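You operate a simulated robot arm through the tools that you are given. There is no shell and no other tool. Be economical: measure what you need, move in short steps, check, and stop when the job is done.

You are at the controls of a simulated two-armed robot. One attempt, no reset.

Task
Put the dropout from the top of the grey tool cabinet in the orange tray there. Take the gold coil and put it on top of the fire brick on the top of the alignment table. Close the lower left drawer. Put the upright blue banded tube on the white job card. Put the purple banded fitting on the top of the grey tool cabinet away on the rubber mat on the tub stand. Open the top tool cabinet drawer, take the blue spacer from the inside of the top tool cabinet drawer and leave it on top of the tape measure, then shut the drawer. Take the green goggles and leave it on the top of the small parts bench. Open the tumbler lid. Any order will do. Set down upright: upright blue banded tube.

Only the result counts: the job must be done as asked and must still hold three seconds after the hand-in. Knocking over, shifting, dropping, spilling or breaking anything else fails it. Lids that push on must go on centred and level and be pressed home; caps that screw on are set level and turned clockwise until they are tight.

Robot
Two 7-joint arms with two-finger grippers on one trunk, on a base that drives. Base frame: it is fixed to the floor where the robot stands at the start and does not move with it; the origin is under the middle of the robot, x ahead of it, y to its left, z up. Readings come in m, rad, newtons and seconds.
The left shoulder is at the start at [0.06, 0.123, 0.97], the right one opposite. With the tool pointing down near the work surface each hand reaches from about 0.1 to 0.76 m from the robot's upright axis, wherever it stands, measured 20 degrees to its own side. Places, roughly: blue spacer (4x4x2 cm) [0.6, -0.1, 0.6]; dropout (8x4x2 cm) [0.7, -0.2, 0.8]; fire brick (12x6x4 cm) [-6.7, -0.1, 0.9]; gold coil (4x4x2 cm) [-6.7, 0.1, 0.8]; green goggles (5x6x15 cm) [0.5, 0.1, 0.9]; lower left drawer [-5.6, -3.4, 0.6]; orange tray (24x16x5 cm) [0.7, -0.4, 0.8]; purple banded fitting (7x7x5 cm) [0.7, 0, 0.9]; rubber mat on the tub stand (18x13 cm) [0.46, 0.52, 0.8]; tape measure (7x7x4 cm) [-1.5, 2.4, 0.9]; top of the small parts bench [0.6, -1.8, 0.8]; top tool cabinet drawer [0.6, -0.3, 0.7]; tumbler lid [-7.9, -0.6, 1]; upright blue banded tube (4x4x11 cm) [-4.3, -3.5, 1]; white job card [-3.25, -2, 0.75]. Payload 1.47 kg a hand.
Tool frame (each hand has its own): the origin (TCP) lies between the finger pads and is the grasp point; the fingertips stand 0.016 m ahead of it; z points along the fingers, y is the line along which they close. The gripper opens to 0.087 m. The gripper's body begins 0.055 m behind the TCP.
Orientation is that of the tool frame in the base frame, as a unit quaternion [w, x, y, z]. With the fingers straight down and closing along the base's y, the tool's x points along the base's -x, its y along +y and its z along -z.

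Tools
- The arms move only by the tool step_arm. It takes "left_steps", "right_steps" or both (then of equal length, played together; a hand with none holds still); each is a list of rows, each a list of 3 entries, a list of its own where there are three numbers: the turn, a rotation vector about the tool's x, y, z in rad, then the shift along the tool's x, y, z in cm, then the finger opening in cm, from 0 to 8.7. In form: [[[ax, ay, az], [x, y, z], gripper], ...]. A call has 1 to 8 rows; each row shifts and turns the commanded pose from where the row before left it, along the tool's axes as they then stand. A row lasts 0.2 s, in which the tool goes at most 0.05 m and 0.15 rad; a call with a longer step from one row to the next is refused whole, and so is a gripper value outside its range. Where a pose cannot be reached the arm comes as near as it can. A force on the tool above 40 N (or 10 N above the force at the start of the call, whichever is more), or a blocked arm, ends the call early, and 0.2 s more pass. The fingers move at their own pace (about 0.153 m/s each) and stop on an object; they squeeze with about 20 N. The grip force told is the motor's: it shows also when the fingers shut on nothing. Time passes only in rows, and 0.2 s behind the last, so rows that do not move let the fingers close. The reply holds the time, the measured pose of the TCP, the force on the tool along the base axes, the opening and the grip force, in the units named above and with some noise, with the torque about the TCP (base axes, N m) and any sound that the robot's microphone picked up.
- Cameras (640 x 400 px; columns grow to the right, rows downward): "scene" is now at [0.0695, 0.0155, 1.5099]; the picture's right is [0.10, -1.00, 0.00], its down [-0.88, -0.09, -0.47] and it looks along [0.47, 0.05, -0.88] (base axes); focal length 284 px, centre (320, 200). "left" rides on the left gripper at [0.073, -0.012, -0.09] in its tool frame; the picture's right is [0.16, 0.99, 0.00], its down [-0.72, 0.12, -0.68] and it looks along [-0.67, 0.11, 0.73] (tool axes); focal length 247 px, centre (320, 200). "right" rides on the right gripper at [0.073, 0.012, -0.09] in its tool frame; the picture's right is [-0.16, 0.99, 0.00], its down [-0.72, -0.12, -0.68] and it looks along [-0.67, -0.11, 0.73] (tool axes); focal length 247 px, centre (320, 200).
- capture(camera): a new picture of that camera. It takes no simulated time.
- move_column(by): slides the trunk up (or, below 0, down) by that many m; the arms and the scene camera ride with it, the base frame stays. It gives what a move gives, with no picture.
- steer(legs): drives the robot by 1 to 6 legs, each [ahead, left, turn to the left] in m, m and rad, along the robot's own axes; the way and the turn of a leg run together, so that a leg with both is an arc; at most 1.5 m and 3.142 rad a leg. The arms and the cameras ride along, it lands a little off, and it stops where it bumps. It gives what a move gives.
- aim_head(pan, tilt): turns the head with the scene camera to pan (to the left, within 2.094 rad either way) and tilt (down, from -0.506 to 1.204), counted from straight ahead of the robot. It gives what a move gives.
- probe_pixels(camera, pixels): for up to 12 pixels [column, row] of the newest picture of that camera ("zoom" is the newest enlarged one), the place [x, y, z] in the base frame of the surface seen there, good to about 0.002 m, but the place of the scene camera against the robot may be out by one fixed shift of up to 0.018 m in any direction. It takes no simulated time.
- enlarge(camera, box): a new picture of the part [left, top, right, bottom] of that camera's present view, enlarged. It takes no simulated time.
- hand_in(): hands the job in; it is judged then, once.

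Work in short steps. Measure before you move; look again where a grasp or a placing could have gone wrong, and mend it. You have 322 turns and 200 pictures in all, those below and enlarged ones among them. Open the grippers and draw the arms clear of the work before you hand the job in, unless the task says otherwise.

The tools are called after ">>>" by a JSON object that holds its "method" and its "body". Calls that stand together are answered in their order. step_arm: Moves the arms, as the interface text tells. Its arguments: {"type":"object","properties":{"left_steps":{"type":"array","items":{"type":"array"}},"right_steps":{"type":"array","items":{"type":"array"}}},"required":[]} The other tools are called the same way: move_column (by) slides the trunk up or down; steer (legs) drives the base; aim_head (pan, tilt) turns the head that bears the scene camera; capture (camera) takes a picture; probe_pixels (camera, pixels) gives the place of the surface under pixels of a picture; enlarge (camera, box) takes an enlarged picture of a part of a camera's view; hand_in () hands the job in.

At the start:

```text
time: 0.0
left_tcp_pos: [0.5336, 0.133, 1.0976]
left_ee_rot: [-0.001, 0.0, 1.0, 0.0]
left_contact_force: [0.3, 0.2, 0.5]
left_torque: [0.02, 0.02, -0.02]
left_gripper_width: 0.0868
left_gripper_force: 0.2
right_tcp_pos: [0.3969, -0.2406, 1.1626]
right_ee_rot: [0.0, 0.001, 1.0, 0.0]
right_contact_force: [0.2, -0.1, -0.6]
right_torque: [0.03, -0.03, -0.01]
right_gripper_width: 0.0868
right_gripper_force: 0.0
trunk travel left (down, up): [-0.125, 0.105]
robot x, y, heading: [-0.0004, -0.0002, -0.002]
head pan, tilt: [0.098, 1.079]
```

scene: 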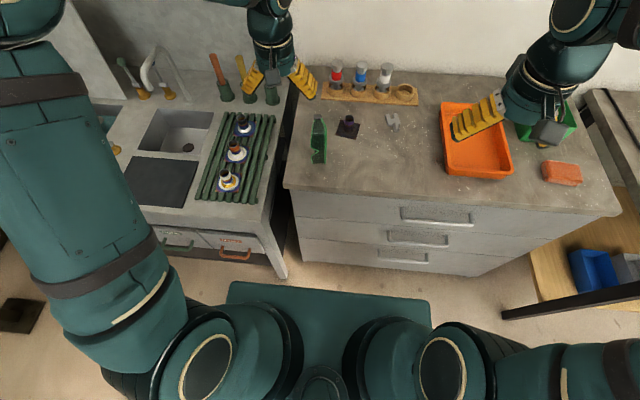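
right: 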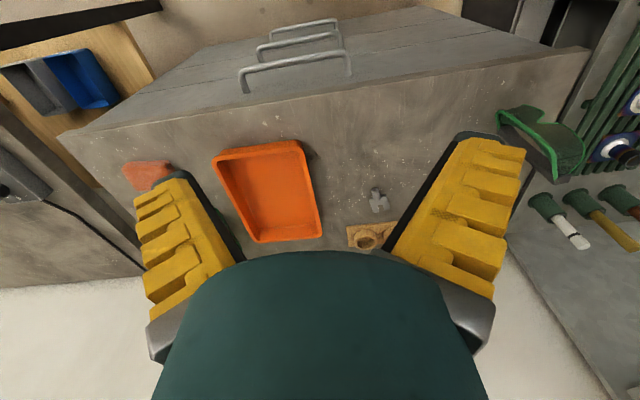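
left: 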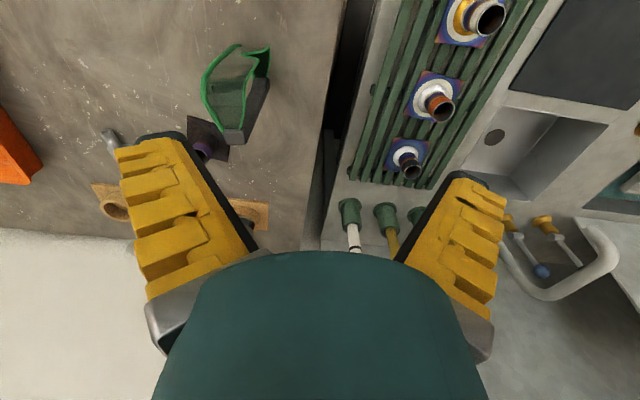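

I start with a closer look at the cabinet top and the sink stand (goggles near px 319,138, purple fitting 347,127, dropout 392,122).

>>> {"method": "enlarge", "body": {"camera": "scene", "box": [280, 60, 480, 185]}}

>>> {"method": "probe_pixels", "body": {"camera": "scene", "pixels": [[319, 120], [319, 155], [347, 122], [347, 133], [392, 122], [476, 160], [455, 110], [160, 180], [130, 160], [190, 165], [145, 205], [435, 215]]}}

```text
3.20 times, centred on (380, 122) of scene
```

zoom: 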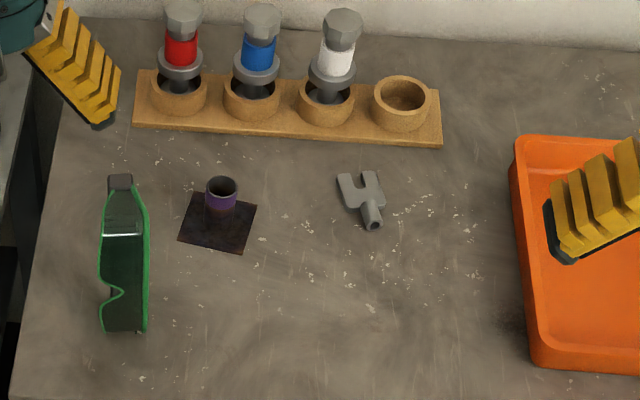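

```text
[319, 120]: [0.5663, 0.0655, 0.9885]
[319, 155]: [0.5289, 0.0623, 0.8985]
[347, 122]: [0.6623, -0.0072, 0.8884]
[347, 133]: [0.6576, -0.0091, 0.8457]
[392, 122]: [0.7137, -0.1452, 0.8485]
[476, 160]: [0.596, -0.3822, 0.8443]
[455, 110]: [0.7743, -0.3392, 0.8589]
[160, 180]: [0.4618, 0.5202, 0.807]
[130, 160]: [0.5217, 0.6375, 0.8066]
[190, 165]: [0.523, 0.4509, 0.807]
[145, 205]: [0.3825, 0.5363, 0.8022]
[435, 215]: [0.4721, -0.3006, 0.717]
```

I measure the same things with the wrist cameras, which carry no fixed shift.

>>> {"method": "enlarge", "body": {"camera": "right", "box": [200, 130, 440, 280]}}

>>> {"method": "probe_pixels", "body": {"camera": "zoom", "pixels": [[474, 180], [455, 205], [487, 205], [400, 150], [180, 170], [60, 70], [270, 60], [310, 240], [160, 280]]}}

>>> {"method": "enlarge", "body": {"camera": "left", "box": [90, 30, 330, 180]}}

>>> {"method": "probe_pixels", "body": {"camera": "left", "pixels": [[205, 152], [192, 125], [224, 155], [215, 135], [222, 60], [240, 85], [236, 120], [255, 90], [230, 135], [560, 50], [540, 30], [610, 90]]}}

```text
2.67 times, centred on (320, 205) of right
```

zoom: 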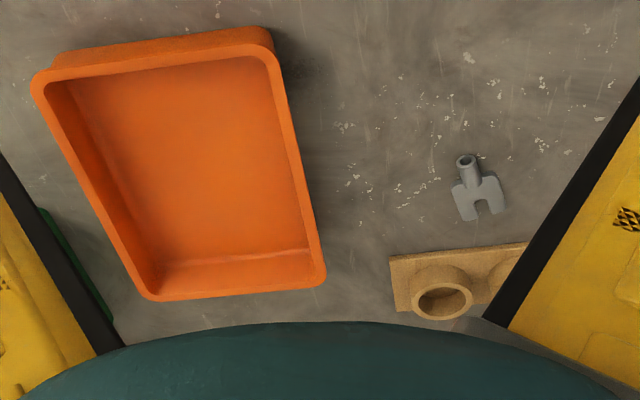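

```text
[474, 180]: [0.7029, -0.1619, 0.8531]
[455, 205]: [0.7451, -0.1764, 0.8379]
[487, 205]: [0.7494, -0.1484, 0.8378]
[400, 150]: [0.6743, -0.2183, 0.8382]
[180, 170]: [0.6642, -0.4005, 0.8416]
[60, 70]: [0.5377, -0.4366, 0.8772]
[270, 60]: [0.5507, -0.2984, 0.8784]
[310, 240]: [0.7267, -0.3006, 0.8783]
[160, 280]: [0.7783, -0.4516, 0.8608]
```

```text
2.67 times, centred on (210, 105) of left
```

zoom: 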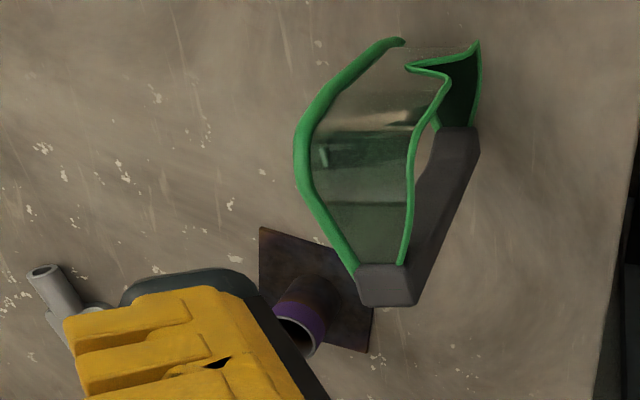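

```text
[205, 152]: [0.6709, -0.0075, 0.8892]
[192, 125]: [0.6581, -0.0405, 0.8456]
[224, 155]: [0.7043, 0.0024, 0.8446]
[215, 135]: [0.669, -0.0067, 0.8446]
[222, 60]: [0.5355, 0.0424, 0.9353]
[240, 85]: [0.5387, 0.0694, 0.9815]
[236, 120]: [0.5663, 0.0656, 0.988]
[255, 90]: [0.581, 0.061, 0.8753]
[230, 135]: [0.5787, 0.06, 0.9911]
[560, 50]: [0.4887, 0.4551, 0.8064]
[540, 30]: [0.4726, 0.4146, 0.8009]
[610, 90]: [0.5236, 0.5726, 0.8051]
```

The dropout's tube points at the robot at about (0.70,-0.16). I check how near the base front is to the cabinet, as reach is borderline, and measure the dropout more finely.

>>> {"method": "enlarge", "body": {"camera": "right", "box": [350, 175, 410, 225]}}

>>> {"method": "probe_pixels", "body": {"camera": "scene", "pixels": [[330, 286], [330, 300], [400, 300], [330, 262], [300, 190], [450, 200], [430, 246], [418, 240], [400, 258], [436, 212], [405, 208], [470, 212]]}}

>>> {"method": "probe_pixels", "body": {"camera": "zoom", "pixels": [[260, 170], [275, 200], [230, 260], [380, 250], [300, 270], [280, 240], [350, 255]]}}

```text
8.00 times, centred on (380, 200) of right
```

zoom: 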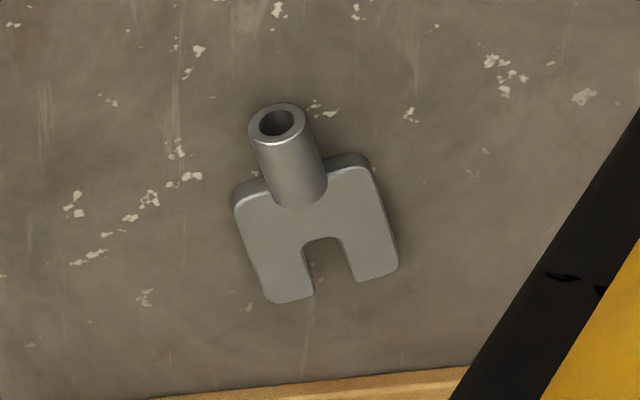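

```text
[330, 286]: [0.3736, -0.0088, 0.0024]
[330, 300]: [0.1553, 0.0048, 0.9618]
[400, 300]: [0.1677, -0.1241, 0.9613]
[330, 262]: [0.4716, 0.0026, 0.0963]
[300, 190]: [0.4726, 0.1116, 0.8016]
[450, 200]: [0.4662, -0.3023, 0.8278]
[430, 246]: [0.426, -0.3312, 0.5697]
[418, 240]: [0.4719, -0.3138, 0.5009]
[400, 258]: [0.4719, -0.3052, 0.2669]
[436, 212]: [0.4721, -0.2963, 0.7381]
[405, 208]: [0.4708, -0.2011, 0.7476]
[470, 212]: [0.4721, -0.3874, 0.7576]
```

```text
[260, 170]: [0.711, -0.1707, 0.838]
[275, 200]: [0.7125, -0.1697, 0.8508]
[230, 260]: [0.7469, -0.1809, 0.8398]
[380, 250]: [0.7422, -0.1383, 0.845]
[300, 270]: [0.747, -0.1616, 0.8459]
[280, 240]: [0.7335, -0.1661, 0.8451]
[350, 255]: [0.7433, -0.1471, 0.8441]
```

Cabinet front is x≈0.472; the part is within reach. I bring the right hand over the dropout at z≈1.0 for a closer look.

>>> {"method": "step_arm", "body": {"right_steps": [[[0, 0, 0], [-3.8, 0.9, 2], 8.7], [[0, 0, 0], [-3.8, 0.9, 2], 8.7], [[0, 0, 0], [-3.8, 0.9, 2], 8.7], [[0, 0, 0], [-3.8, 0.9, 2], 8.7], [[0, 0, 0], [-3.8, 0.9, 2], 8.7], [[0, 0, 0], [-3.8, 0.9, 2], 8.7], [[0, 0, 0], [-3.8, 0.9, 2], 8.7], [[0, 0, 0], [-3.7, 1.0, 2.3], 8.7]]}}

>>> {"method": "enlarge", "body": {"camera": "right", "box": [200, 50, 440, 250]}}

```text
time: 1.8
left_tcp_pos: [0.5359, 0.1331, 1.0985]
left_ee_rot: [-0.002, 0.0, 1.0, 0.0]
left_contact_force: [0.6, 0.3, 0.5]
left_torque: [0.0, -0.02, -0.02]
left_gripper_width: 0.0871
left_gripper_force: 0.0
right_tcp_pos: [0.7048, -0.1662, 0.9977]
right_ee_rot: [0.0, 0.0, 1.0, 0.0]
right_contact_force: [-0.2, -0.3, -0.3]
right_torque: [0.01, 0.04, 0.03]
right_gripper_width: 0.0872
right_gripper_force: 0.1
trunk travel left (down, up): [-0.125, 0.105]
robot x, y, heading: [0.0005, 0.0007, 0.002]
head pan, tilt: [0.098, 1.079]
```

```text
2.00 times, centred on (320, 150) of right
```

zoom: 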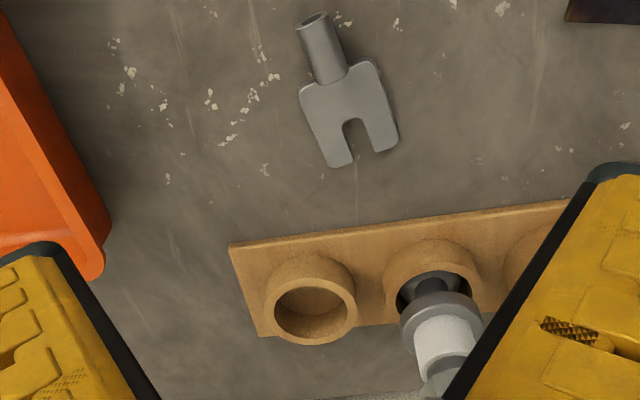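

The dropout shows well; I probe its tube (320,25 to 328,75) and fork.

>>> {"method": "probe_pixels", "body": {"camera": "zoom", "pixels": [[312, 22], [320, 45], [328, 72], [340, 100], [305, 95], [378, 75], [341, 163], [390, 145], [440, 300], [430, 340], [300, 262]]}}

```text
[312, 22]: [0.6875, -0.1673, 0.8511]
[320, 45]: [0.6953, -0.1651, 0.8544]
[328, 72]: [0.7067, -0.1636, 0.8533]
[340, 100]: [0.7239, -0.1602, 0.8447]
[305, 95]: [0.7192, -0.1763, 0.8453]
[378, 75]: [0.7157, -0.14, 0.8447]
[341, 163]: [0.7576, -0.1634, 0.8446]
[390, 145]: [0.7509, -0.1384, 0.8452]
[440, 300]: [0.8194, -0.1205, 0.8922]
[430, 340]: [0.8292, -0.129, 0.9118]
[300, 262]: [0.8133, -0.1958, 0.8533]
```

Tube axis yaw ≈ +0.18 rad, mid-tube (0.697,-0.165), top z 0.854. I line up and descend, stopping a little above first.

>>> {"method": "step_arm", "body": {"right_steps": [[[0, 0, 0], [0.7, 0.1, 4], 5], [[0, 0, -0.1], [0, 0, 4], 5], [[0, 0, -0.08], [0, 0, 2.5], 5], [[0, 0, 0], [0, 0, 0], 5]]}}

>>> {"method": "capture", "body": {"camera": "right"}}

```text
time: 2.8
left_tcp_pos: [0.534, 0.1328, 1.0994]
left_ee_rot: [0.0, 0.001, 1.0, 0.0]
left_contact_force: [-0.2, -0.3, -0.1]
left_torque: [0.01, 0.01, 0.0]
left_gripper_width: 0.0871
left_gripper_force: 0.1
right_tcp_pos: [0.6943, -0.1683, 0.8939]
right_ee_rot: [0.001, -0.09, 0.996, 0.0]
right_contact_force: [-0.5, 0.4, -0.1]
right_torque: [-0.02, 0.01, -0.02]
right_gripper_width: 0.0553
right_gripper_force: 3.8
trunk travel left (down, up): [-0.125, 0.105]
robot x, y, heading: [0.0026, -0.0004, -0.001]
head pan, tilt: [0.098, 1.079]
```

```text
191 pictures are left
```

right: 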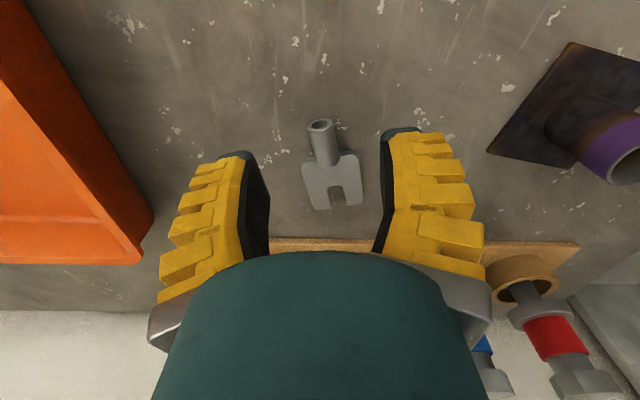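

Fingers straddle the tube squarely; I descend 3.6 cm and close.

>>> {"method": "step_arm", "body": {"right_steps": [[[0, 0, 0], [0, 0, 2], 5], [[0, 0, 0], [0, 0, 1.6], 5], [[0, 0, 0], [0, 0, 0], 1.2], [[0, 0, 0], [0, 0, 0], 0.8], [[0, 0, 0], [0, 0, 0], 0.8]]}}

```text
time: 4.0
left_tcp_pos: [0.5337, 0.1326, 1.0991]
left_ee_rot: [0.0, 0.001, 1.0, 0.0]
left_contact_force: [0.7, 0.0, 0.2]
left_torque: [0.0, 0.0, 0.01]
left_gripper_width: 0.087
left_gripper_force: 0.1
right_tcp_pos: [0.6926, -0.1673, 0.8594]
right_ee_rot: [0.001, -0.09, 0.996, 0.0]
right_contact_force: [-0.3, -0.6, 6.9]
right_torque: [-0.01, 0.03, 0.0]
right_gripper_width: 0.0092
right_gripper_force: 19.7
trunk travel left (down, up): [-0.125, 0.105]
robot x, y, heading: [0.0012, -0.0027, 0.001]
head pan, tilt: [0.098, 1.079]
```

Gripping at 0.9 cm with 20 N; I lift gently and look.

>>> {"method": "step_arm", "body": {"right_steps": [[[0, 0, 0], [0, 0, -2], 0], [[0, 0, 0], [0, 0, -2], 0], [[0, 0, 0], [0, 0, 0], 0]]}}

>>> {"method": "capture", "body": {"camera": "right"}}

```text
time: 4.8
left_tcp_pos: [0.5349, 0.1329, 1.0983]
left_ee_rot: [0.0, 0.0, 1.0, 0.0]
left_contact_force: [1.1, -0.4, 0.1]
left_torque: [-0.01, -0.03, -0.01]
left_gripper_width: 0.0871
left_gripper_force: 0.0
right_tcp_pos: [0.6952, -0.1666, 0.8987]
right_ee_rot: [0.0, -0.089, 0.996, 0.0]
right_contact_force: [-0.1, 0.0, 0.3]
right_torque: [0.02, 0.0, -0.01]
right_gripper_width: 0.0
right_gripper_force: 19.9
trunk travel left (down, up): [-0.125, 0.105]
robot x, y, heading: [0.0019, 0.0029, -0.003]
head pan, tilt: [0.098, 1.079]
```

```text
190 pictures are left
```

right: 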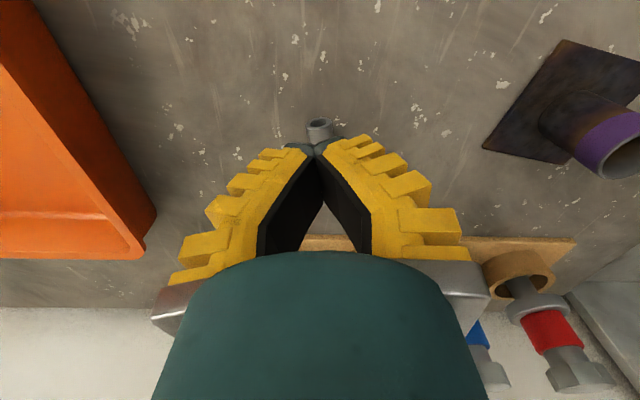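

The fingers slid off the tube top: the grip was too high. I reopen, go about 5 mm lower and 3 mm nearer the tube end.

>>> {"method": "step_arm", "body": {"right_steps": [[[0, 0, 0], [0.3, 0, 0], 5], [[0, 0, 0], [0, 0, 2.2], 5], [[0, 0, 0], [0, 0, 2.0], 5], [[0, 0, 0], [0, 0, 0.25], 5], [[0, 0, 0], [0, 0, 0], 5]]}}

>>> {"method": "enlarge", "body": {"camera": "right", "box": [200, 80, 440, 230]}}

```text
time: 6.0
left_tcp_pos: [0.5342, 0.1328, 1.0994]
left_ee_rot: [-0.001, 0.001, 1.0, 0.0]
left_contact_force: [0.1, 0.5, 0.6]
left_torque: [0.01, 0.0, 0.01]
left_gripper_width: 0.0868
left_gripper_force: 0.0
right_tcp_pos: [0.6913, -0.1672, 0.855]
right_ee_rot: [0.0, -0.089, 0.996, 0.0]
right_contact_force: [-1.6, 2.3, 3.9]
right_torque: [-0.12, -0.09, -0.03]
right_gripper_width: 0.0463
right_gripper_force: 18.0
trunk travel left (down, up): [-0.125, 0.105]
robot x, y, heading: [0.0012, -0.0003, 0.007]
head pan, tilt: [0.098, 1.079]
```

```text
2.67 times, centred on (320, 155) of right
```

zoom: 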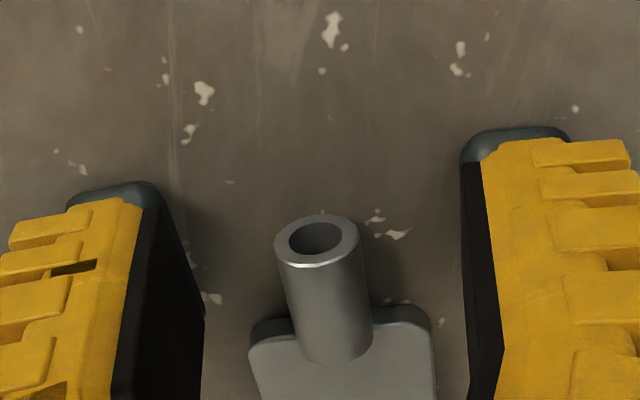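

Tips are about at the surface and straddle the tube; I close and lift slightly.

>>> {"method": "step_arm", "body": {"right_steps": [[[0, 0, 0], [0, 0, -0.1], 2], [[0, 0, 0], [0, 0, 0], 0.5], [[0, 0, 0], [0, 0, 0], 0.5], [[0, 0, 0], [0, 0, 0], 0.5]]}}

```text
time: 7.0
left_tcp_pos: [0.5331, 0.1327, 1.0988]
left_ee_rot: [0.0, 0.0, 1.0, 0.0]
left_contact_force: [-1.0, -0.4, 0.0]
left_torque: [-0.01, 0.0, -0.03]
left_gripper_width: 0.087
left_gripper_force: 0.1
right_tcp_pos: [0.6908, -0.1685, 0.8554]
right_ee_rot: [0.001, -0.089, 0.996, -0.001]
right_contact_force: [-0.3, -1.2, 7.9]
right_torque: [0.03, -0.13, -0.02]
right_gripper_width: 0.0121
right_gripper_force: 19.8
trunk travel left (down, up): [-0.125, 0.105]
robot x, y, heading: [-0.0035, 0.0013, 0.006]
head pan, tilt: [0.098, 1.079]
```

>>> {"method": "enlarge", "body": {"camera": "right", "box": [240, 80, 400, 180]}}

>>> {"method": "step_arm", "body": {"right_steps": [[[0, 0, 0], [0, 0, -1], 0.5], [[0, 0, 0], [0, 0, 0], 0.5]]}}

>>> {"method": "enlarge", "body": {"camera": "right", "box": [240, 80, 400, 180]}}

```text
4.00 times, centred on (320, 130) of right
```

zoom: 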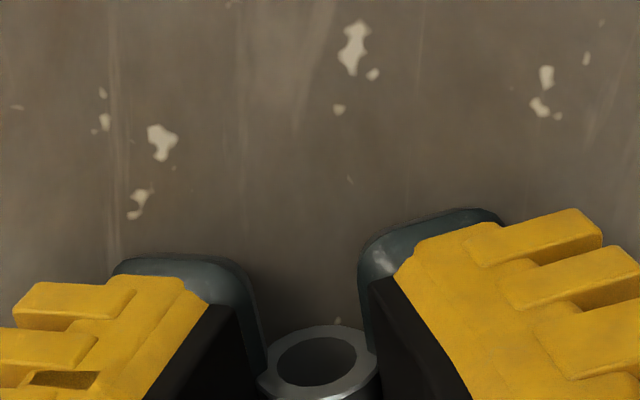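

```text
time: 7.6
left_tcp_pos: [0.5347, 0.1319, 1.0993]
left_ee_rot: [0.0, 0.0, 1.0, 0.0]
left_contact_force: [0.3, -0.3, -0.2]
left_torque: [0.01, 0.0, -0.03]
left_gripper_width: 0.0871
left_gripper_force: 0.1
right_tcp_pos: [0.6908, -0.1671, 0.8643]
right_ee_rot: [0.0, -0.09, 0.996, 0.0]
right_contact_force: [1.0, 0.1, -0.5]
right_torque: [0.01, 0.04, -0.02]
right_gripper_width: 0.0088
right_gripper_force: 20.2
trunk travel left (down, up): [-0.125, 0.105]
robot x, y, heading: [-0.002, 0.0025, -0.002]
head pan, tilt: [0.098, 1.079]
```

```text
4.00 times, centred on (320, 130) of right
```

zoom: 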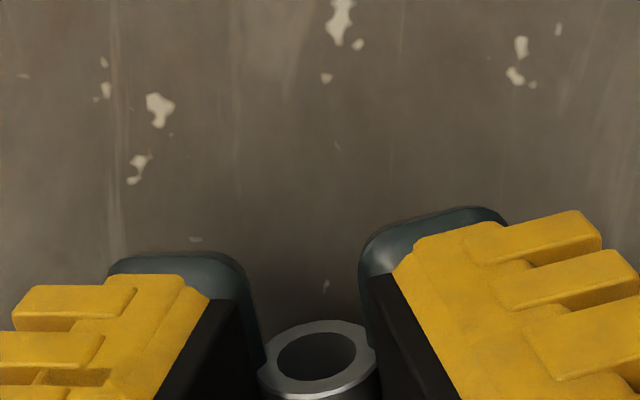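

The round tube sheds the fingers. I switch to the flat fork (vertical sides, ~4 cm wide, centre about (0.736,-0.155)): open, rise and shift forward, then look.

>>> {"method": "step_arm", "body": {"right_steps": [[[0, 0, 0], [0, 0, 0], 5.5], [[0, 0, 0], [0, 0, -3], 6.5], [[0, 0, 0], [-4.2, 0, 0], 6.5], [[0, 0, 0], [0, 0, 0], 6.5]]}}

>>> {"method": "capture", "body": {"camera": "right"}}

>>> {"method": "capture", "body": {"camera": "scene"}}

```text
time: 8.6
left_tcp_pos: [0.534, 0.1323, 1.1]
left_ee_rot: [0.001, 0.0, 1.0, 0.001]
left_contact_force: [-0.3, -0.4, -0.2]
left_torque: [0.01, 0.0, 0.01]
left_gripper_width: 0.0872
left_gripper_force: 0.1
right_tcp_pos: [0.7309, -0.1602, 0.8966]
right_ee_rot: [0.001, -0.089, 0.996, 0.0]
right_contact_force: [-0.8, 0.7, 0.6]
right_torque: [0.01, 0.0, 0.01]
right_gripper_width: 0.069
right_gripper_force: 2.9
trunk travel left (down, up): [-0.125, 0.105]
robot x, y, heading: [-0.0005, 0.0016, -0.001]
head pan, tilt: [0.098, 1.079]
```

```text
186 pictures are left
```

right: 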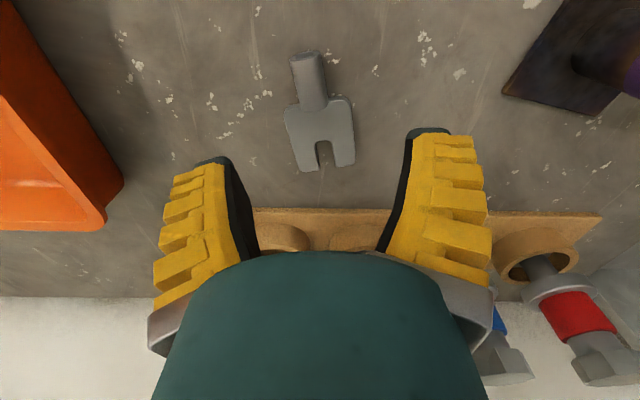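

```text
185 pictures are left
```

scene: 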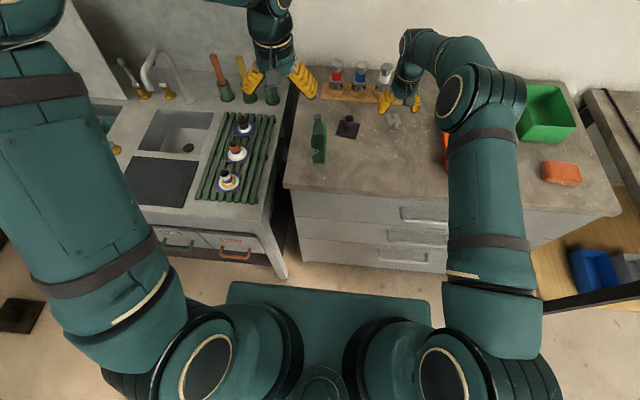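

Fork is at (285–355, 95–170), centred between fingers; I probe it.

>>> {"method": "probe_pixels", "body": {"camera": "right", "pixels": [[290, 112], [350, 104], [303, 168], [347, 163], [318, 90], [312, 58], [310, 240], [440, 225]]}}

>>> {"method": "enlarge", "body": {"camera": "scene", "box": [310, 50, 450, 150]}}

```text
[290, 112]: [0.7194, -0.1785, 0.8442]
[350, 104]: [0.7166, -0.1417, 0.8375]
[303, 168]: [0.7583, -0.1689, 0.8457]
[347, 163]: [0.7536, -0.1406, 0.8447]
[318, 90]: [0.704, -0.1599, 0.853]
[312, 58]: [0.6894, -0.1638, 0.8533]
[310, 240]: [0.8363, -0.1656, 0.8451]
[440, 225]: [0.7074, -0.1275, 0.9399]
```

```text
4.00 times, centred on (380, 100) of scene
```

zoom: 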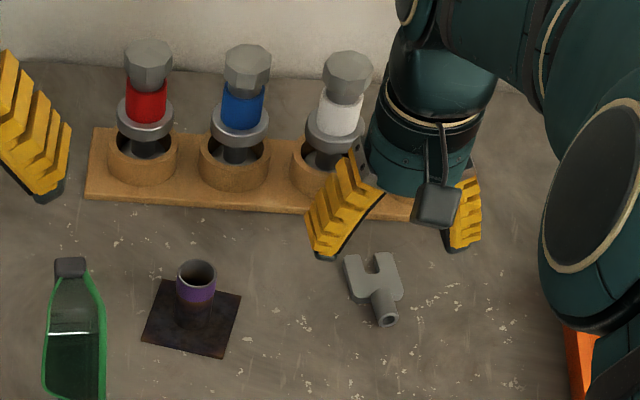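

Aligned within mm and well clear of the rack's white piece; I descend to the surface and close on the fork.

>>> {"method": "step_arm", "body": {"right_steps": [[[0, 0, 0], [-0.4, 0.2, 2], 6], [[0, 0, 0], [0, 0, 1.7], 6], [[0, 0, 0], [0, 0, 0.5], 6], [[0, 0, 0], [0, 0, 0], 4], [[0, 0, 0], [0, 0, 0], 3], [[0, 0, 0], [0, 0, 0], 3]]}}

```text
time: 10.0
left_tcp_pos: [0.5339, 0.1329, 1.0995]
left_ee_rot: [0.001, 0.001, 1.0, 0.0]
left_contact_force: [-1.2, 0.5, -0.8]
left_torque: [-0.02, 0.04, -0.01]
left_gripper_width: 0.0871
left_gripper_force: 0.1
right_tcp_pos: [0.7366, -0.1548, 0.8559]
right_ee_rot: [0.003, -0.089, 0.996, 0.001]
right_contact_force: [1.6, 6.4, 19.5]
right_torque: [0.34, 0.1, -0.08]
right_gripper_width: 0.0375
right_gripper_force: 15.5
trunk travel left (down, up): [-0.125, 0.105]
robot x, y, heading: [0.0023, -0.003, 0.004]
head pan, tilt: [0.098, 1.079]
```

Width 3.75 cm matches the fork; tips press on the surface. I ease off and lift.

>>> {"method": "step_arm", "body": {"right_steps": [[[0, 0, 0], [0, 0, -0.2], 3], [[0, 0, 0], [0, 0, -0.1], 3], [[0, 0, 0], [0, 0, -1], 3], [[0, 0, 0], [0, 0, -2], 3], [[0, 0, 0], [0, 0, 0], 3]]}}

>>> {"method": "capture", "body": {"camera": "right"}}

```text
time: 11.2
left_tcp_pos: [0.5348, 0.1325, 1.0984]
left_ee_rot: [-0.001, 0.0, 1.0, 0.0]
left_contact_force: [0.0, 0.5, -0.5]
left_torque: [0.02, -0.01, -0.03]
left_gripper_width: 0.087
left_gripper_force: 0.1
right_tcp_pos: [0.7348, -0.1568, 0.8848]
right_ee_rot: [-0.001, -0.09, 0.996, 0.0]
right_contact_force: [-0.4, 0.0, -0.6]
right_torque: [0.0, 0.01, -0.02]
right_gripper_width: 0.0361
right_gripper_force: 4.3
trunk travel left (down, up): [-0.125, 0.105]
robot x, y, heading: [-0.0015, 0.001, -0.0]
head pan, tilt: [0.098, 1.079]
```

```text
183 pictures are left
```

right: 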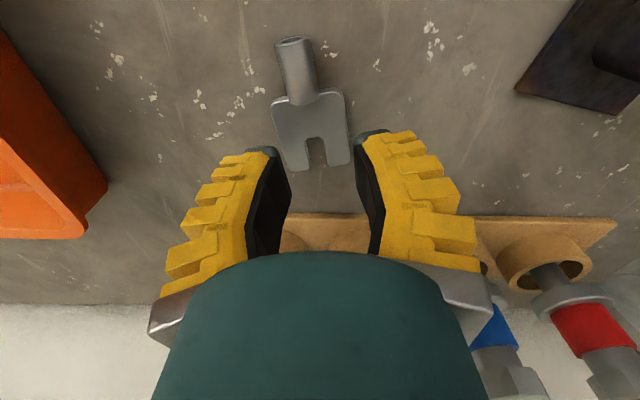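

The fingers hadn't actually clamped (they stall short of the commanded gap). I retry on the fork, commanding full closure.

>>> {"method": "probe_pixels", "body": {"camera": "right", "pixels": [[278, 108], [345, 96], [293, 166], [345, 160], [308, 90], [298, 48]]}}

```text
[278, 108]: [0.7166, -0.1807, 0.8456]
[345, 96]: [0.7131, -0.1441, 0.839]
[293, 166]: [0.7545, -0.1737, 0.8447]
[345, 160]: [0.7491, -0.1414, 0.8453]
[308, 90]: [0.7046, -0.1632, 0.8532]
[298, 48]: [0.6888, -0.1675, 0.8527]
```

>>> {"method": "step_arm", "body": {"right_steps": [[[0, 0, 0], [0, -0.35, 0], 6], [[0, 0, 0], [0, 0, 2], 6], [[0, 0, 0], [0, 0, 0.9], 6], [[0, 0, 0], [0, 0, 0.1], 0], [[0, 0, 0], [0, 0, 0], 0], [[0, 0, 0], [0, 0, 0], 0], [[0, 0, 0], [0, 0, -1.5], 0], [[0, 0, 0], [0, 0, 0], 0]]}}

>>> {"method": "capture", "body": {"camera": "right"}}

```text
time: 13.0
left_tcp_pos: [0.5345, 0.1332, 1.0987]
left_ee_rot: [-0.001, 0.0, 1.0, 0.0]
left_contact_force: [-0.3, -0.1, -0.3]
left_torque: [0.0, -0.08, -0.02]
left_gripper_width: 0.0868
left_gripper_force: 0.1
right_tcp_pos: [0.736, -0.16, 0.871]
right_ee_rot: [-0.001, -0.09, 0.996, -0.001]
right_contact_force: [0.7, 0.1, 0.1]
right_torque: [0.0, 0.04, -0.02]
right_gripper_width: 0.0
right_gripper_force: 19.8
trunk travel left (down, up): [-0.125, 0.105]
robot x, y, heading: [-0.0032, -0.0032, 0.0]
head pan, tilt: [0.098, 1.079]
```

```text
182 pictures are left
```

right: 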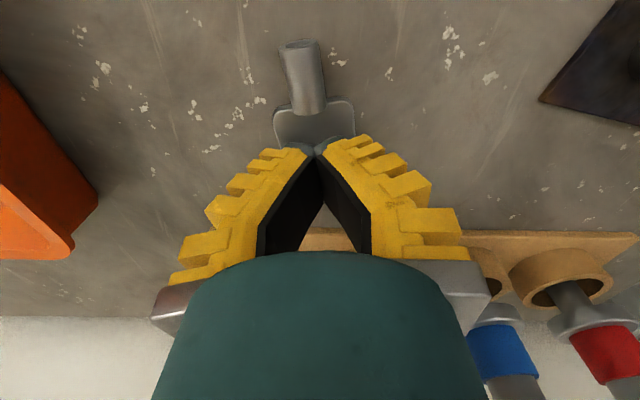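

The fingers slid over the fork too, so I need to know the true tip height. I probe the closed finger tips (px ~300,150 / 325,150).

>>> {"method": "probe_pixels", "body": {"camera": "right", "pixels": [[305, 146], [320, 146], [300, 152], [312, 152], [330, 152], [312, 170], [270, 240], [312, 128], [345, 145]]}}

>>> {"method": "enlarge", "body": {"camera": "right", "box": [250, 90, 390, 190]}}

```text
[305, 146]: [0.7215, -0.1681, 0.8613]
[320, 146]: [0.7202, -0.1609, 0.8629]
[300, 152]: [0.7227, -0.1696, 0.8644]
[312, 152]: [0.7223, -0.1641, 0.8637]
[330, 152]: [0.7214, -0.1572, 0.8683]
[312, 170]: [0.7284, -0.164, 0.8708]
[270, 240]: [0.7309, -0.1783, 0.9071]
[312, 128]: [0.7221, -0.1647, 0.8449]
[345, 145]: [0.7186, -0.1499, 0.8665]
```

```text
4.00 times, centred on (320, 140) of right
```

zoom: 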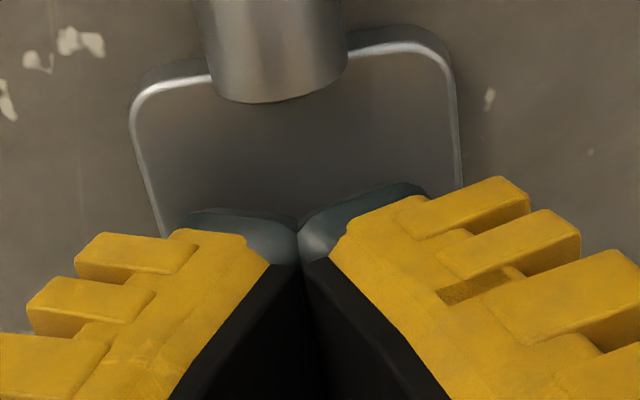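

The tip caps are rounded (about 5 mm), so only tips pressed firmly to the surface reach below the tube's axis. I go back over the tube and look before pressing down.

>>> {"method": "step_arm", "body": {"right_steps": [[[0, 0, 0], [0, 0, -2.5], 2], [[0, 0, 0], [4, 0, 0], 4], [[0, 0, 0], [0, 0, 0], 4]]}}

>>> {"method": "capture", "body": {"camera": "right"}}

>>> {"method": "probe_pixels", "body": {"camera": "right", "pixels": [[322, 140], [325, 155], [328, 165], [320, 128], [330, 180], [308, 150], [340, 145]]}}

```text
time: 13.8
left_tcp_pos: [0.5359, 0.1334, 1.0975]
left_ee_rot: [0.0, 0.001, 1.0, 0.001]
left_contact_force: [-0.2, 0.5, -1.3]
left_torque: [-0.01, 0.03, -0.01]
left_gripper_width: 0.087
left_gripper_force: 0.1
right_tcp_pos: [0.6978, -0.1684, 0.8963]
right_ee_rot: [0.001, -0.089, 0.996, 0.0]
right_contact_force: [-0.5, 0.2, 0.4]
right_torque: [-0.04, 0.02, 0.03]
right_gripper_width: 0.0458
right_gripper_force: 3.9
trunk travel left (down, up): [-0.125, 0.105]
robot x, y, heading: [0.0013, -0.0008, -0.003]
head pan, tilt: [0.098, 1.079]
```

```text
180 pictures are left
```

right: 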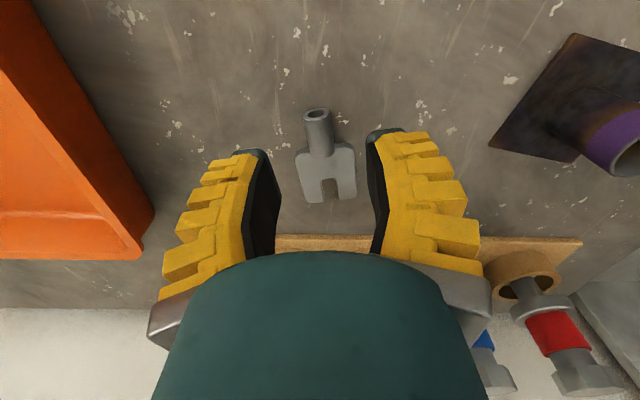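

```text
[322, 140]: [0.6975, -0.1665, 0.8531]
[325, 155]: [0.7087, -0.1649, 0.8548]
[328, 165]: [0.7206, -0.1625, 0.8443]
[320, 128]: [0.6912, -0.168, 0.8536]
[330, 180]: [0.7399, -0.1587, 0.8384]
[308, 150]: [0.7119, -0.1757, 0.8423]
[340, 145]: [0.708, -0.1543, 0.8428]
```

Tube axis (0.691–0.709, −0.167). I shift 6 mm back, press the tips onto the surface and fully close, then lift.

>>> {"method": "step_arm", "body": {"right_steps": [[[0, 0, 0], [0.6, 0, 1.5], 4], [[0, 0, 0], [0, 0, 2], 4], [[0, 0, 0], [0, 0, 0.7], 4], [[0, 0, 0], [0, 0, 0.3], 4]]}}

>>> {"method": "step_arm", "body": {"right_steps": [[[0, 0, 0], [0, 0, 0.1], 0], [[0, 0, 0], [0, 0, 0], 0], [[0, 0, 0], [0, 0, 0], 0], [[0, 0, 0], [0, 0, 0], 0]]}}

```text
time: 14.8
left_tcp_pos: [0.5319, 0.132, 1.0999]
left_ee_rot: [0.001, 0.0, 1.0, 0.0]
left_contact_force: [-0.4, -0.1, -0.2]
left_torque: [0.04, -0.01, 0.02]
left_gripper_width: 0.0869
left_gripper_force: 0.0
right_tcp_pos: [0.6911, -0.1691, 0.8562]
right_ee_rot: [0.004, -0.089, 0.996, 0.0]
right_contact_force: [-1.8, 0.2, 19.2]
right_torque: [0.11, 0.15, -0.04]
right_gripper_width: 0.0416
right_gripper_force: 1.3
trunk travel left (down, up): [-0.125, 0.105]
robot x, y, heading: [0.0002, -0.0044, -0.004]
head pan, tilt: [0.098, 1.079]
```

```text
time: 15.8
left_tcp_pos: [0.5333, 0.1332, 1.1006]
left_ee_rot: [0.003, 0.0, 1.0, -0.002]
left_contact_force: [0.7, -0.2, 0.0]
left_torque: [0.04, -0.01, 0.01]
left_gripper_width: 0.0868
left_gripper_force: 0.2
right_tcp_pos: [0.6908, -0.1674, 0.8545]
right_ee_rot: [0.004, -0.089, 0.996, 0.0]
right_contact_force: [3.2, 2.3, 38.3]
right_torque: [0.07, 0.08, 0.01]
right_gripper_width: 0.0061
right_gripper_force: 19.9
trunk travel left (down, up): [-0.125, 0.105]
robot x, y, heading: [-0.002, -0.0003, -0.007]
head pan, tilt: [0.098, 1.079]
```

>>> {"method": "enlarge", "body": {"camera": "right", "box": [240, 80, 400, 180]}}

>>> {"method": "enlarge", "body": {"camera": "scene", "box": [340, 80, 440, 150]}}

```text
4.00 times, centred on (320, 130) of right
```

zoom: 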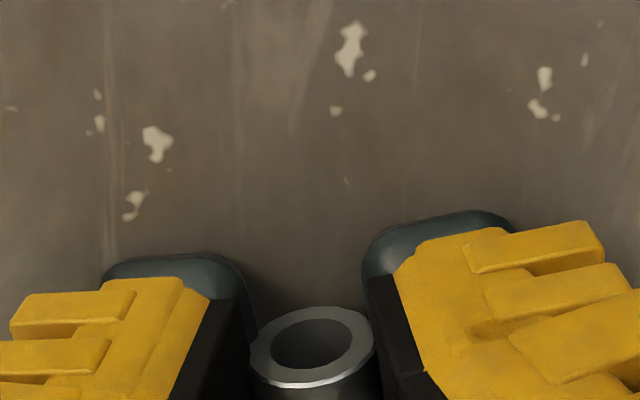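

```text
5.71 times, centred on (390, 115) of scene
```

zoom: 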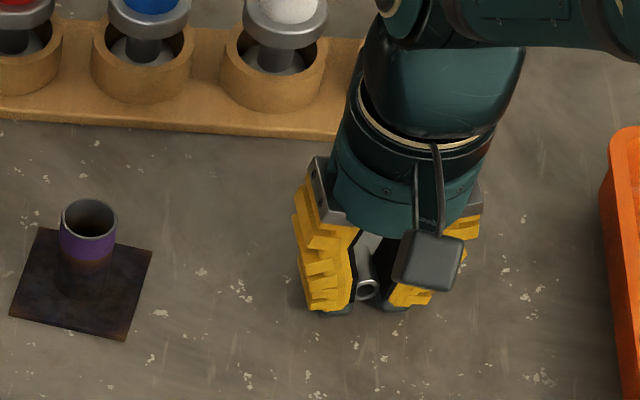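

Visually the fingers straddle the tube well; I lift and look.

>>> {"method": "step_arm", "body": {"right_steps": [[[0, 0, 0], [0, 0, -0.4], 0], [[0, 0, 0], [0, 0, -0.4], 0], [[0, 0, 0], [0, 0, -0.6], 0], [[0, 0, 0], [0, 0, -0.6], 0], [[0, 0, 0], [0, 0, -1], 0], [[0, 0, 0], [0, 0, 0], 0]]}}

>>> {"method": "capture", "body": {"camera": "right"}}

```text
time: 17.2
left_tcp_pos: [0.535, 0.1327, 1.0996]
left_ee_rot: [-0.001, 0.0, 1.0, 0.001]
left_contact_force: [-0.3, 0.7, 0.9]
left_torque: [-0.03, 0.02, 0.01]
left_gripper_width: 0.087
left_gripper_force: 0.0
right_tcp_pos: [0.6914, -0.1678, 0.8789]
right_ee_rot: [-0.001, -0.089, 0.996, 0.0]
right_contact_force: [-0.9, -0.2, -0.6]
right_torque: [0.04, 0.02, -0.01]
right_gripper_width: 0.0086
right_gripper_force: 20.6
trunk travel left (down, up): [-0.125, 0.105]
robot x, y, heading: [0.0021, -0.0016, 0.003]
head pan, tilt: [0.098, 1.079]
```

```text
177 pictures are left
```

right: 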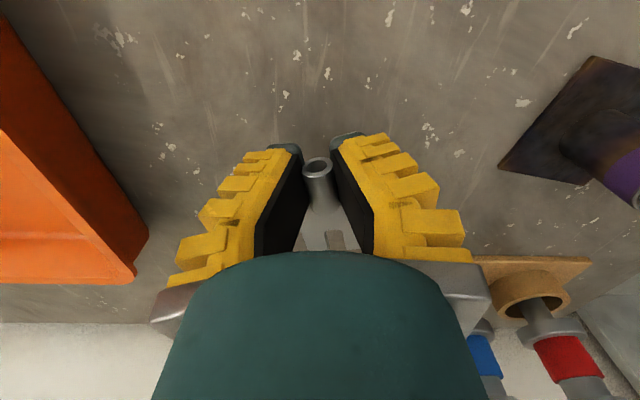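

The dropout is held. I raise it and carry it over the tray centre.

>>> {"method": "step_arm", "body": {"right_steps": [[[0, 0, 0], [0, 0, -2], 0], [[0, 0, 0], [0, 0, -2.5], 0], [[0, 0, 0], [0, 0, -2.5], 0], [[0, 0, 0], [2, -4, 0], 0], [[0, 0, 0], [2, -4, 0], 0], [[0, 0, 0], [2, -4, 0], 0], [[0, 0, 0], [2, -4, 0], 0], [[0, 0, 0], [1.7, -3.3, 0], 0]]}}

>>> {"method": "capture", "body": {"camera": "right"}}

```text
time: 19.0
left_tcp_pos: [0.5337, 0.1321, 1.099]
left_ee_rot: [0.0, 0.0, 1.0, 0.001]
left_contact_force: [0.2, 0.0, 0.5]
left_torque: [0.04, -0.02, -0.02]
left_gripper_width: 0.0871
left_gripper_force: 0.0
right_tcp_pos: [0.6293, -0.377, 0.95]
right_ee_rot: [0.0, -0.09, 0.996, 0.0]
right_contact_force: [0.5, -0.1, 0.0]
right_torque: [-0.02, 0.05, 0.01]
right_gripper_width: 0.0086
right_gripper_force: 20.2
trunk travel left (down, up): [-0.125, 0.105]
robot x, y, heading: [-0.0018, -0.0016, 0.004]
head pan, tilt: [0.098, 1.079]
```

```text
176 pictures are left
```

right: 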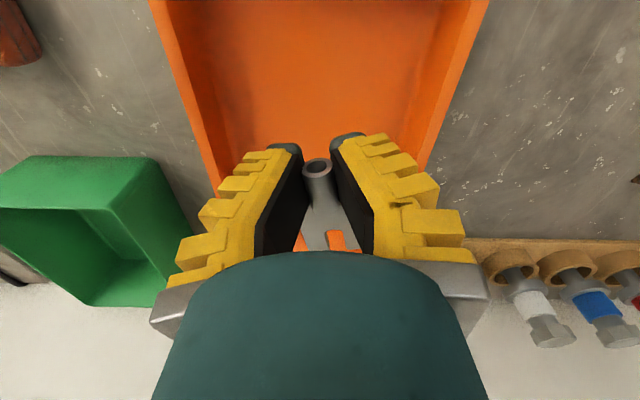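

Centred in the tray; I lower it ~8.8 cm and release.

>>> {"method": "step_arm", "body": {"right_steps": [[[0, 0, 0], [0, 0, 3], 0], [[0, 0, 0], [0, 0, 3], 0], [[0, 0, 0], [0, 0, 2], 0], [[0, 0, 0], [0, 0, 0.7], 0], [[0, 0, 0], [0, 0, 0], 0]]}}

>>> {"method": "step_arm", "body": {"right_steps": [[[0, 0, 0], [0, 0, 0.2], 0], [[0, 0, 0], [0, 0, 0], 3], [[0, 0, 0], [0, 0, 0], 4], [[0, 0, 0], [0, 0, -3], 4], [[0, 0, 0], [0, 0, -4], 4], [[0, 0, 0], [0, 0, -4], 4]]}}

>>> {"method": "capture", "body": {"camera": "right"}}

```text
time: 20.2
left_tcp_pos: [0.5345, 0.1329, 1.0988]
left_ee_rot: [-0.001, 0.0, 1.0, 0.0]
left_contact_force: [-0.1, -0.1, -0.6]
left_torque: [0.02, 0.01, 0.02]
left_gripper_width: 0.087
left_gripper_force: 0.1
right_tcp_pos: [0.6293, -0.3766, 0.8626]
right_ee_rot: [-0.001, -0.089, 0.996, 0.001]
right_contact_force: [-0.6, 0.2, -0.3]
right_torque: [0.01, 0.01, 0.0]
right_gripper_width: 0.0089
right_gripper_force: 20.1
trunk travel left (down, up): [-0.125, 0.105]
robot x, y, heading: [0.003, -0.0049, 0.003]
head pan, tilt: [0.098, 1.079]
```

```text
time: 21.6
left_tcp_pos: [0.5333, 0.133, 1.0994]
left_ee_rot: [0.0, 0.001, 1.0, 0.0]
left_contact_force: [-0.4, 0.7, 0.0]
left_torque: [-0.02, -0.02, 0.02]
left_gripper_width: 0.0868
left_gripper_force: 0.1
right_tcp_pos: [0.6291, -0.3755, 0.971]
right_ee_rot: [0.001, -0.09, 0.996, -0.001]
right_contact_force: [0.4, -0.6, 0.3]
right_torque: [0.02, 0.01, -0.02]
right_gripper_width: 0.0459
right_gripper_force: 4.2
trunk travel left (down, up): [-0.125, 0.105]
robot x, y, heading: [-0.0028, -0.0002, -0.008]
head pan, tilt: [0.098, 1.079]
```

```text
175 pictures are left
```

right: 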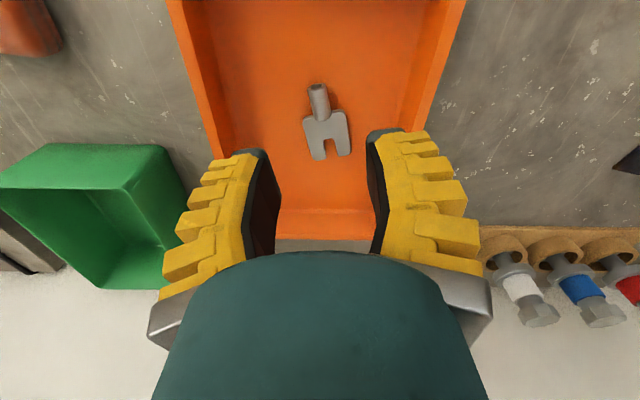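

Dropout is in the tray. Next I study the goggles (to be taken by the right hand, freeing the way for the fitting).

>>> {"method": "enlarge", "body": {"camera": "scene", "box": [295, 100, 375, 170]}}

>>> {"method": "probe_pixels", "body": {"camera": "zoom", "pixels": [[180, 115], [200, 115], [190, 140], [225, 160], [150, 180], [185, 240], [235, 250], [150, 300], [230, 420], [160, 420], [160, 360], [190, 330]]}}

>>> {"method": "enlarge", "body": {"camera": "left", "box": [190, 30, 290, 160]}}

>>> {"method": "probe_pixels", "body": {"camera": "zoom", "pixels": [[60, 110], [80, 200], [160, 300], [215, 320], [230, 380], [250, 200], [270, 150], [250, 80], [200, 40], [265, 60], [150, 120], [160, 210]]}}

```text
5.71 times, centred on (335, 135) of scene
```

zoom: 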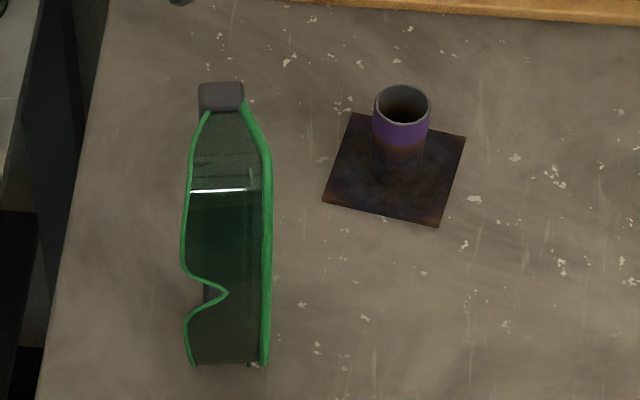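

```text
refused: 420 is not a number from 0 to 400
```

```text
3.08 times, centred on (240, 95) of left
```

zoom: 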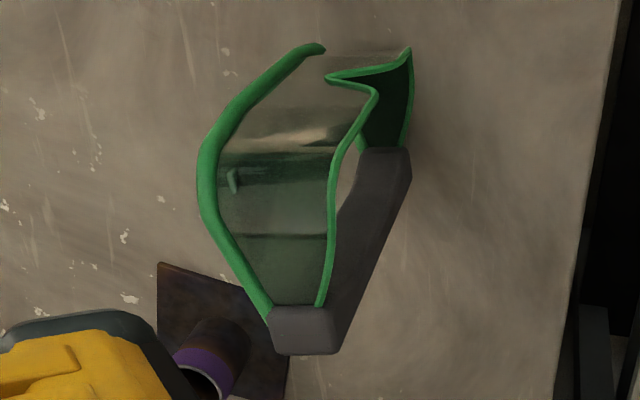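

```text
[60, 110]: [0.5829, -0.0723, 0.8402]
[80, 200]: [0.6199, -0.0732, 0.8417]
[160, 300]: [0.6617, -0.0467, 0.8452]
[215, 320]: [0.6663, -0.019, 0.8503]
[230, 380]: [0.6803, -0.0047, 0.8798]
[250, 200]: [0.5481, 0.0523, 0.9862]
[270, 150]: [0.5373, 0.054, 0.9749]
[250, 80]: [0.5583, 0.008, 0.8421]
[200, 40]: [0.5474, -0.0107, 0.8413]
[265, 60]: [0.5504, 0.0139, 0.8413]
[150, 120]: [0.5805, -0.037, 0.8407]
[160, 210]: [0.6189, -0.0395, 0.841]
```

>>> {"method": "probe_pixels", "body": {"camera": "zoom", "pixels": [[300, 312], [285, 340], [330, 345], [325, 315], [370, 230], [350, 290], [400, 170], [370, 155], [208, 160], [335, 200], [320, 50], [410, 50]]}}

>>> {"method": "enlarge", "body": {"camera": "scene", "box": [295, 100, 375, 150]}}

>>> {"method": "probe_pixels", "body": {"camera": "zoom", "pixels": [[165, 90], [180, 90], [170, 105], [160, 150], [205, 150], [150, 200], [210, 250], [180, 350], [210, 395], [150, 395], [320, 90], [320, 150]]}}

```text
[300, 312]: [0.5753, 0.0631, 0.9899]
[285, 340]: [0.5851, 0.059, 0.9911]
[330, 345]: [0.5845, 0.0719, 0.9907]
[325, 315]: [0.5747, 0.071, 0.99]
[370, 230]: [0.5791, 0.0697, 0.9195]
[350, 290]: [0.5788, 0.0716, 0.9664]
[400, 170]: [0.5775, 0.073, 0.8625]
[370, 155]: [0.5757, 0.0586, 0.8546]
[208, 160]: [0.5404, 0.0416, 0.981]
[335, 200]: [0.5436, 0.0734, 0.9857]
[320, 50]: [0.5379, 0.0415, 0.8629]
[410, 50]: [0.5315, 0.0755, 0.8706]
```

```text
8.00 times, centred on (335, 125) of scene
```

zoom: 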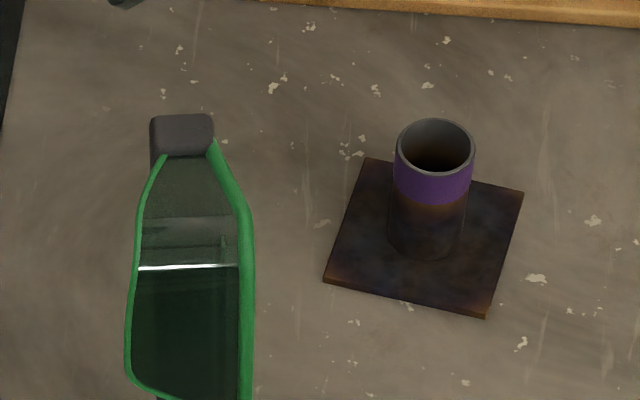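

```text
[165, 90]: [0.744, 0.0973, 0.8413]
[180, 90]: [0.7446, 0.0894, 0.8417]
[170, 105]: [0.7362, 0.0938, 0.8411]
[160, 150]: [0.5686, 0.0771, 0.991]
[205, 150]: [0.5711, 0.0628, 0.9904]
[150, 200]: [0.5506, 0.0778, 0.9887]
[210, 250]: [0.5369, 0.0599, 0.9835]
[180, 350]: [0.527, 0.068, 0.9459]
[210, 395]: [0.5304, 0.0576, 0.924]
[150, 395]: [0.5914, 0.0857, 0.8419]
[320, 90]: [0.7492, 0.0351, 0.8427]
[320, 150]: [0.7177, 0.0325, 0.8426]
```

The goggles' green edges stand at y 0.042 / 0.076, x 0.53–0.58, top 0.99: good to grip across y. I move the left hand away to the left and raise the right hand.

>>> {"method": "step_arm", "body": {"left_steps": [[[0, 0, 0], [1.5, 4.5, 0], 8.7], [[0, 0, 0], [1.5, 4.5, 0], 8.7], [[0, 0, 0], [1.5, 4.5, 0], 8.7], [[0, 0, 0], [1.5, 4.5, 0], 8.7], [[0, 0, 0], [1.5, 4.5, 0], 8.7], [[0, 0, 0], [1, 4.5, 0], 8.7]], "right_steps": [[[0, 0, 0.09], [0, 0, -3], 4], [[0, 0, 0.09], [0, 0, -4], 6], [[0, 0, 0], [0, 0, -4.5], 8.7], [[0, 0, 0], [0, 0, -4.5], 8.7], [[0, 0, 0], [0.8, 4.8, 0], 8.7], [[0, 0, 0], [0.8, 4.8, 0], 8.7]]}}

>>> {"method": "step_arm", "body": {"right_steps": [[[0, 0, 0], [0.8, 4.8, 0], 8.7], [[0, 0, 0], [0.8, 4.8, 0], 8.7], [[0, 0, 0], [0.8, 4.8, 0], 8.7], [[0, 0, 0], [0.8, 4.8, 0], 8.7], [[0, 0, 0], [0.8, 4.8, 0], 8.7], [[0, 0, 0], [0.8, 4.8, 0], 8.7], [[0, 0, 0], [0.5, 4.8, 0], 8.7]]}}

>>> {"method": "capture", "body": {"camera": "right"}}

```text
time: 23.0
left_tcp_pos: [0.4472, 0.4042, 1.0999]
left_ee_rot: [0.0, 0.001, 1.0, -0.001]
left_contact_force: [-0.1, -0.4, -0.4]
left_torque: [-0.04, 0.0, -0.01]
left_gripper_width: 0.0869
left_gripper_force: 0.0
right_tcp_pos: [0.6145, -0.2776, 1.1293]
right_ee_rot: [0.0, 0.001, 1.0, -0.001]
right_contact_force: [0.5, 0.0, 0.1]
right_torque: [-0.02, 0.0, -0.02]
right_gripper_width: 0.0866
right_gripper_force: 0.1
trunk travel left (down, up): [-0.125, 0.105]
robot x, y, heading: [0.0004, 0.0004, -0.0]
head pan, tilt: [0.098, 1.079]
```

```text
time: 24.6
left_tcp_pos: [0.4481, 0.4033, 1.0993]
left_ee_rot: [0.0, 0.0, 1.0, -0.001]
left_contact_force: [0.4, 0.3, 0.2]
left_torque: [0.02, -0.02, 0.01]
left_gripper_width: 0.087
left_gripper_force: 0.0
right_tcp_pos: [0.5595, 0.0574, 1.1315]
right_ee_rot: [0.0, 0.0, 1.0, -0.001]
right_contact_force: [0.1, 0.2, 1.2]
right_torque: [-0.05, 0.01, 0.03]
right_gripper_width: 0.087
right_gripper_force: 0.1
trunk travel left (down, up): [-0.125, 0.105]
robot x, y, heading: [0.0021, -0.0001, -0.005]
head pan, tilt: [0.098, 1.079]
```

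```text
171 pictures are left
```

right: 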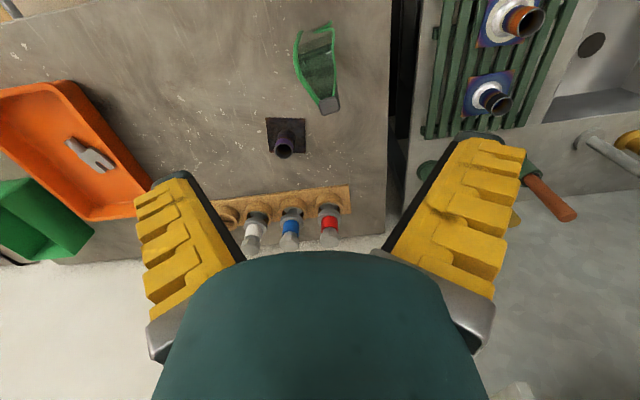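

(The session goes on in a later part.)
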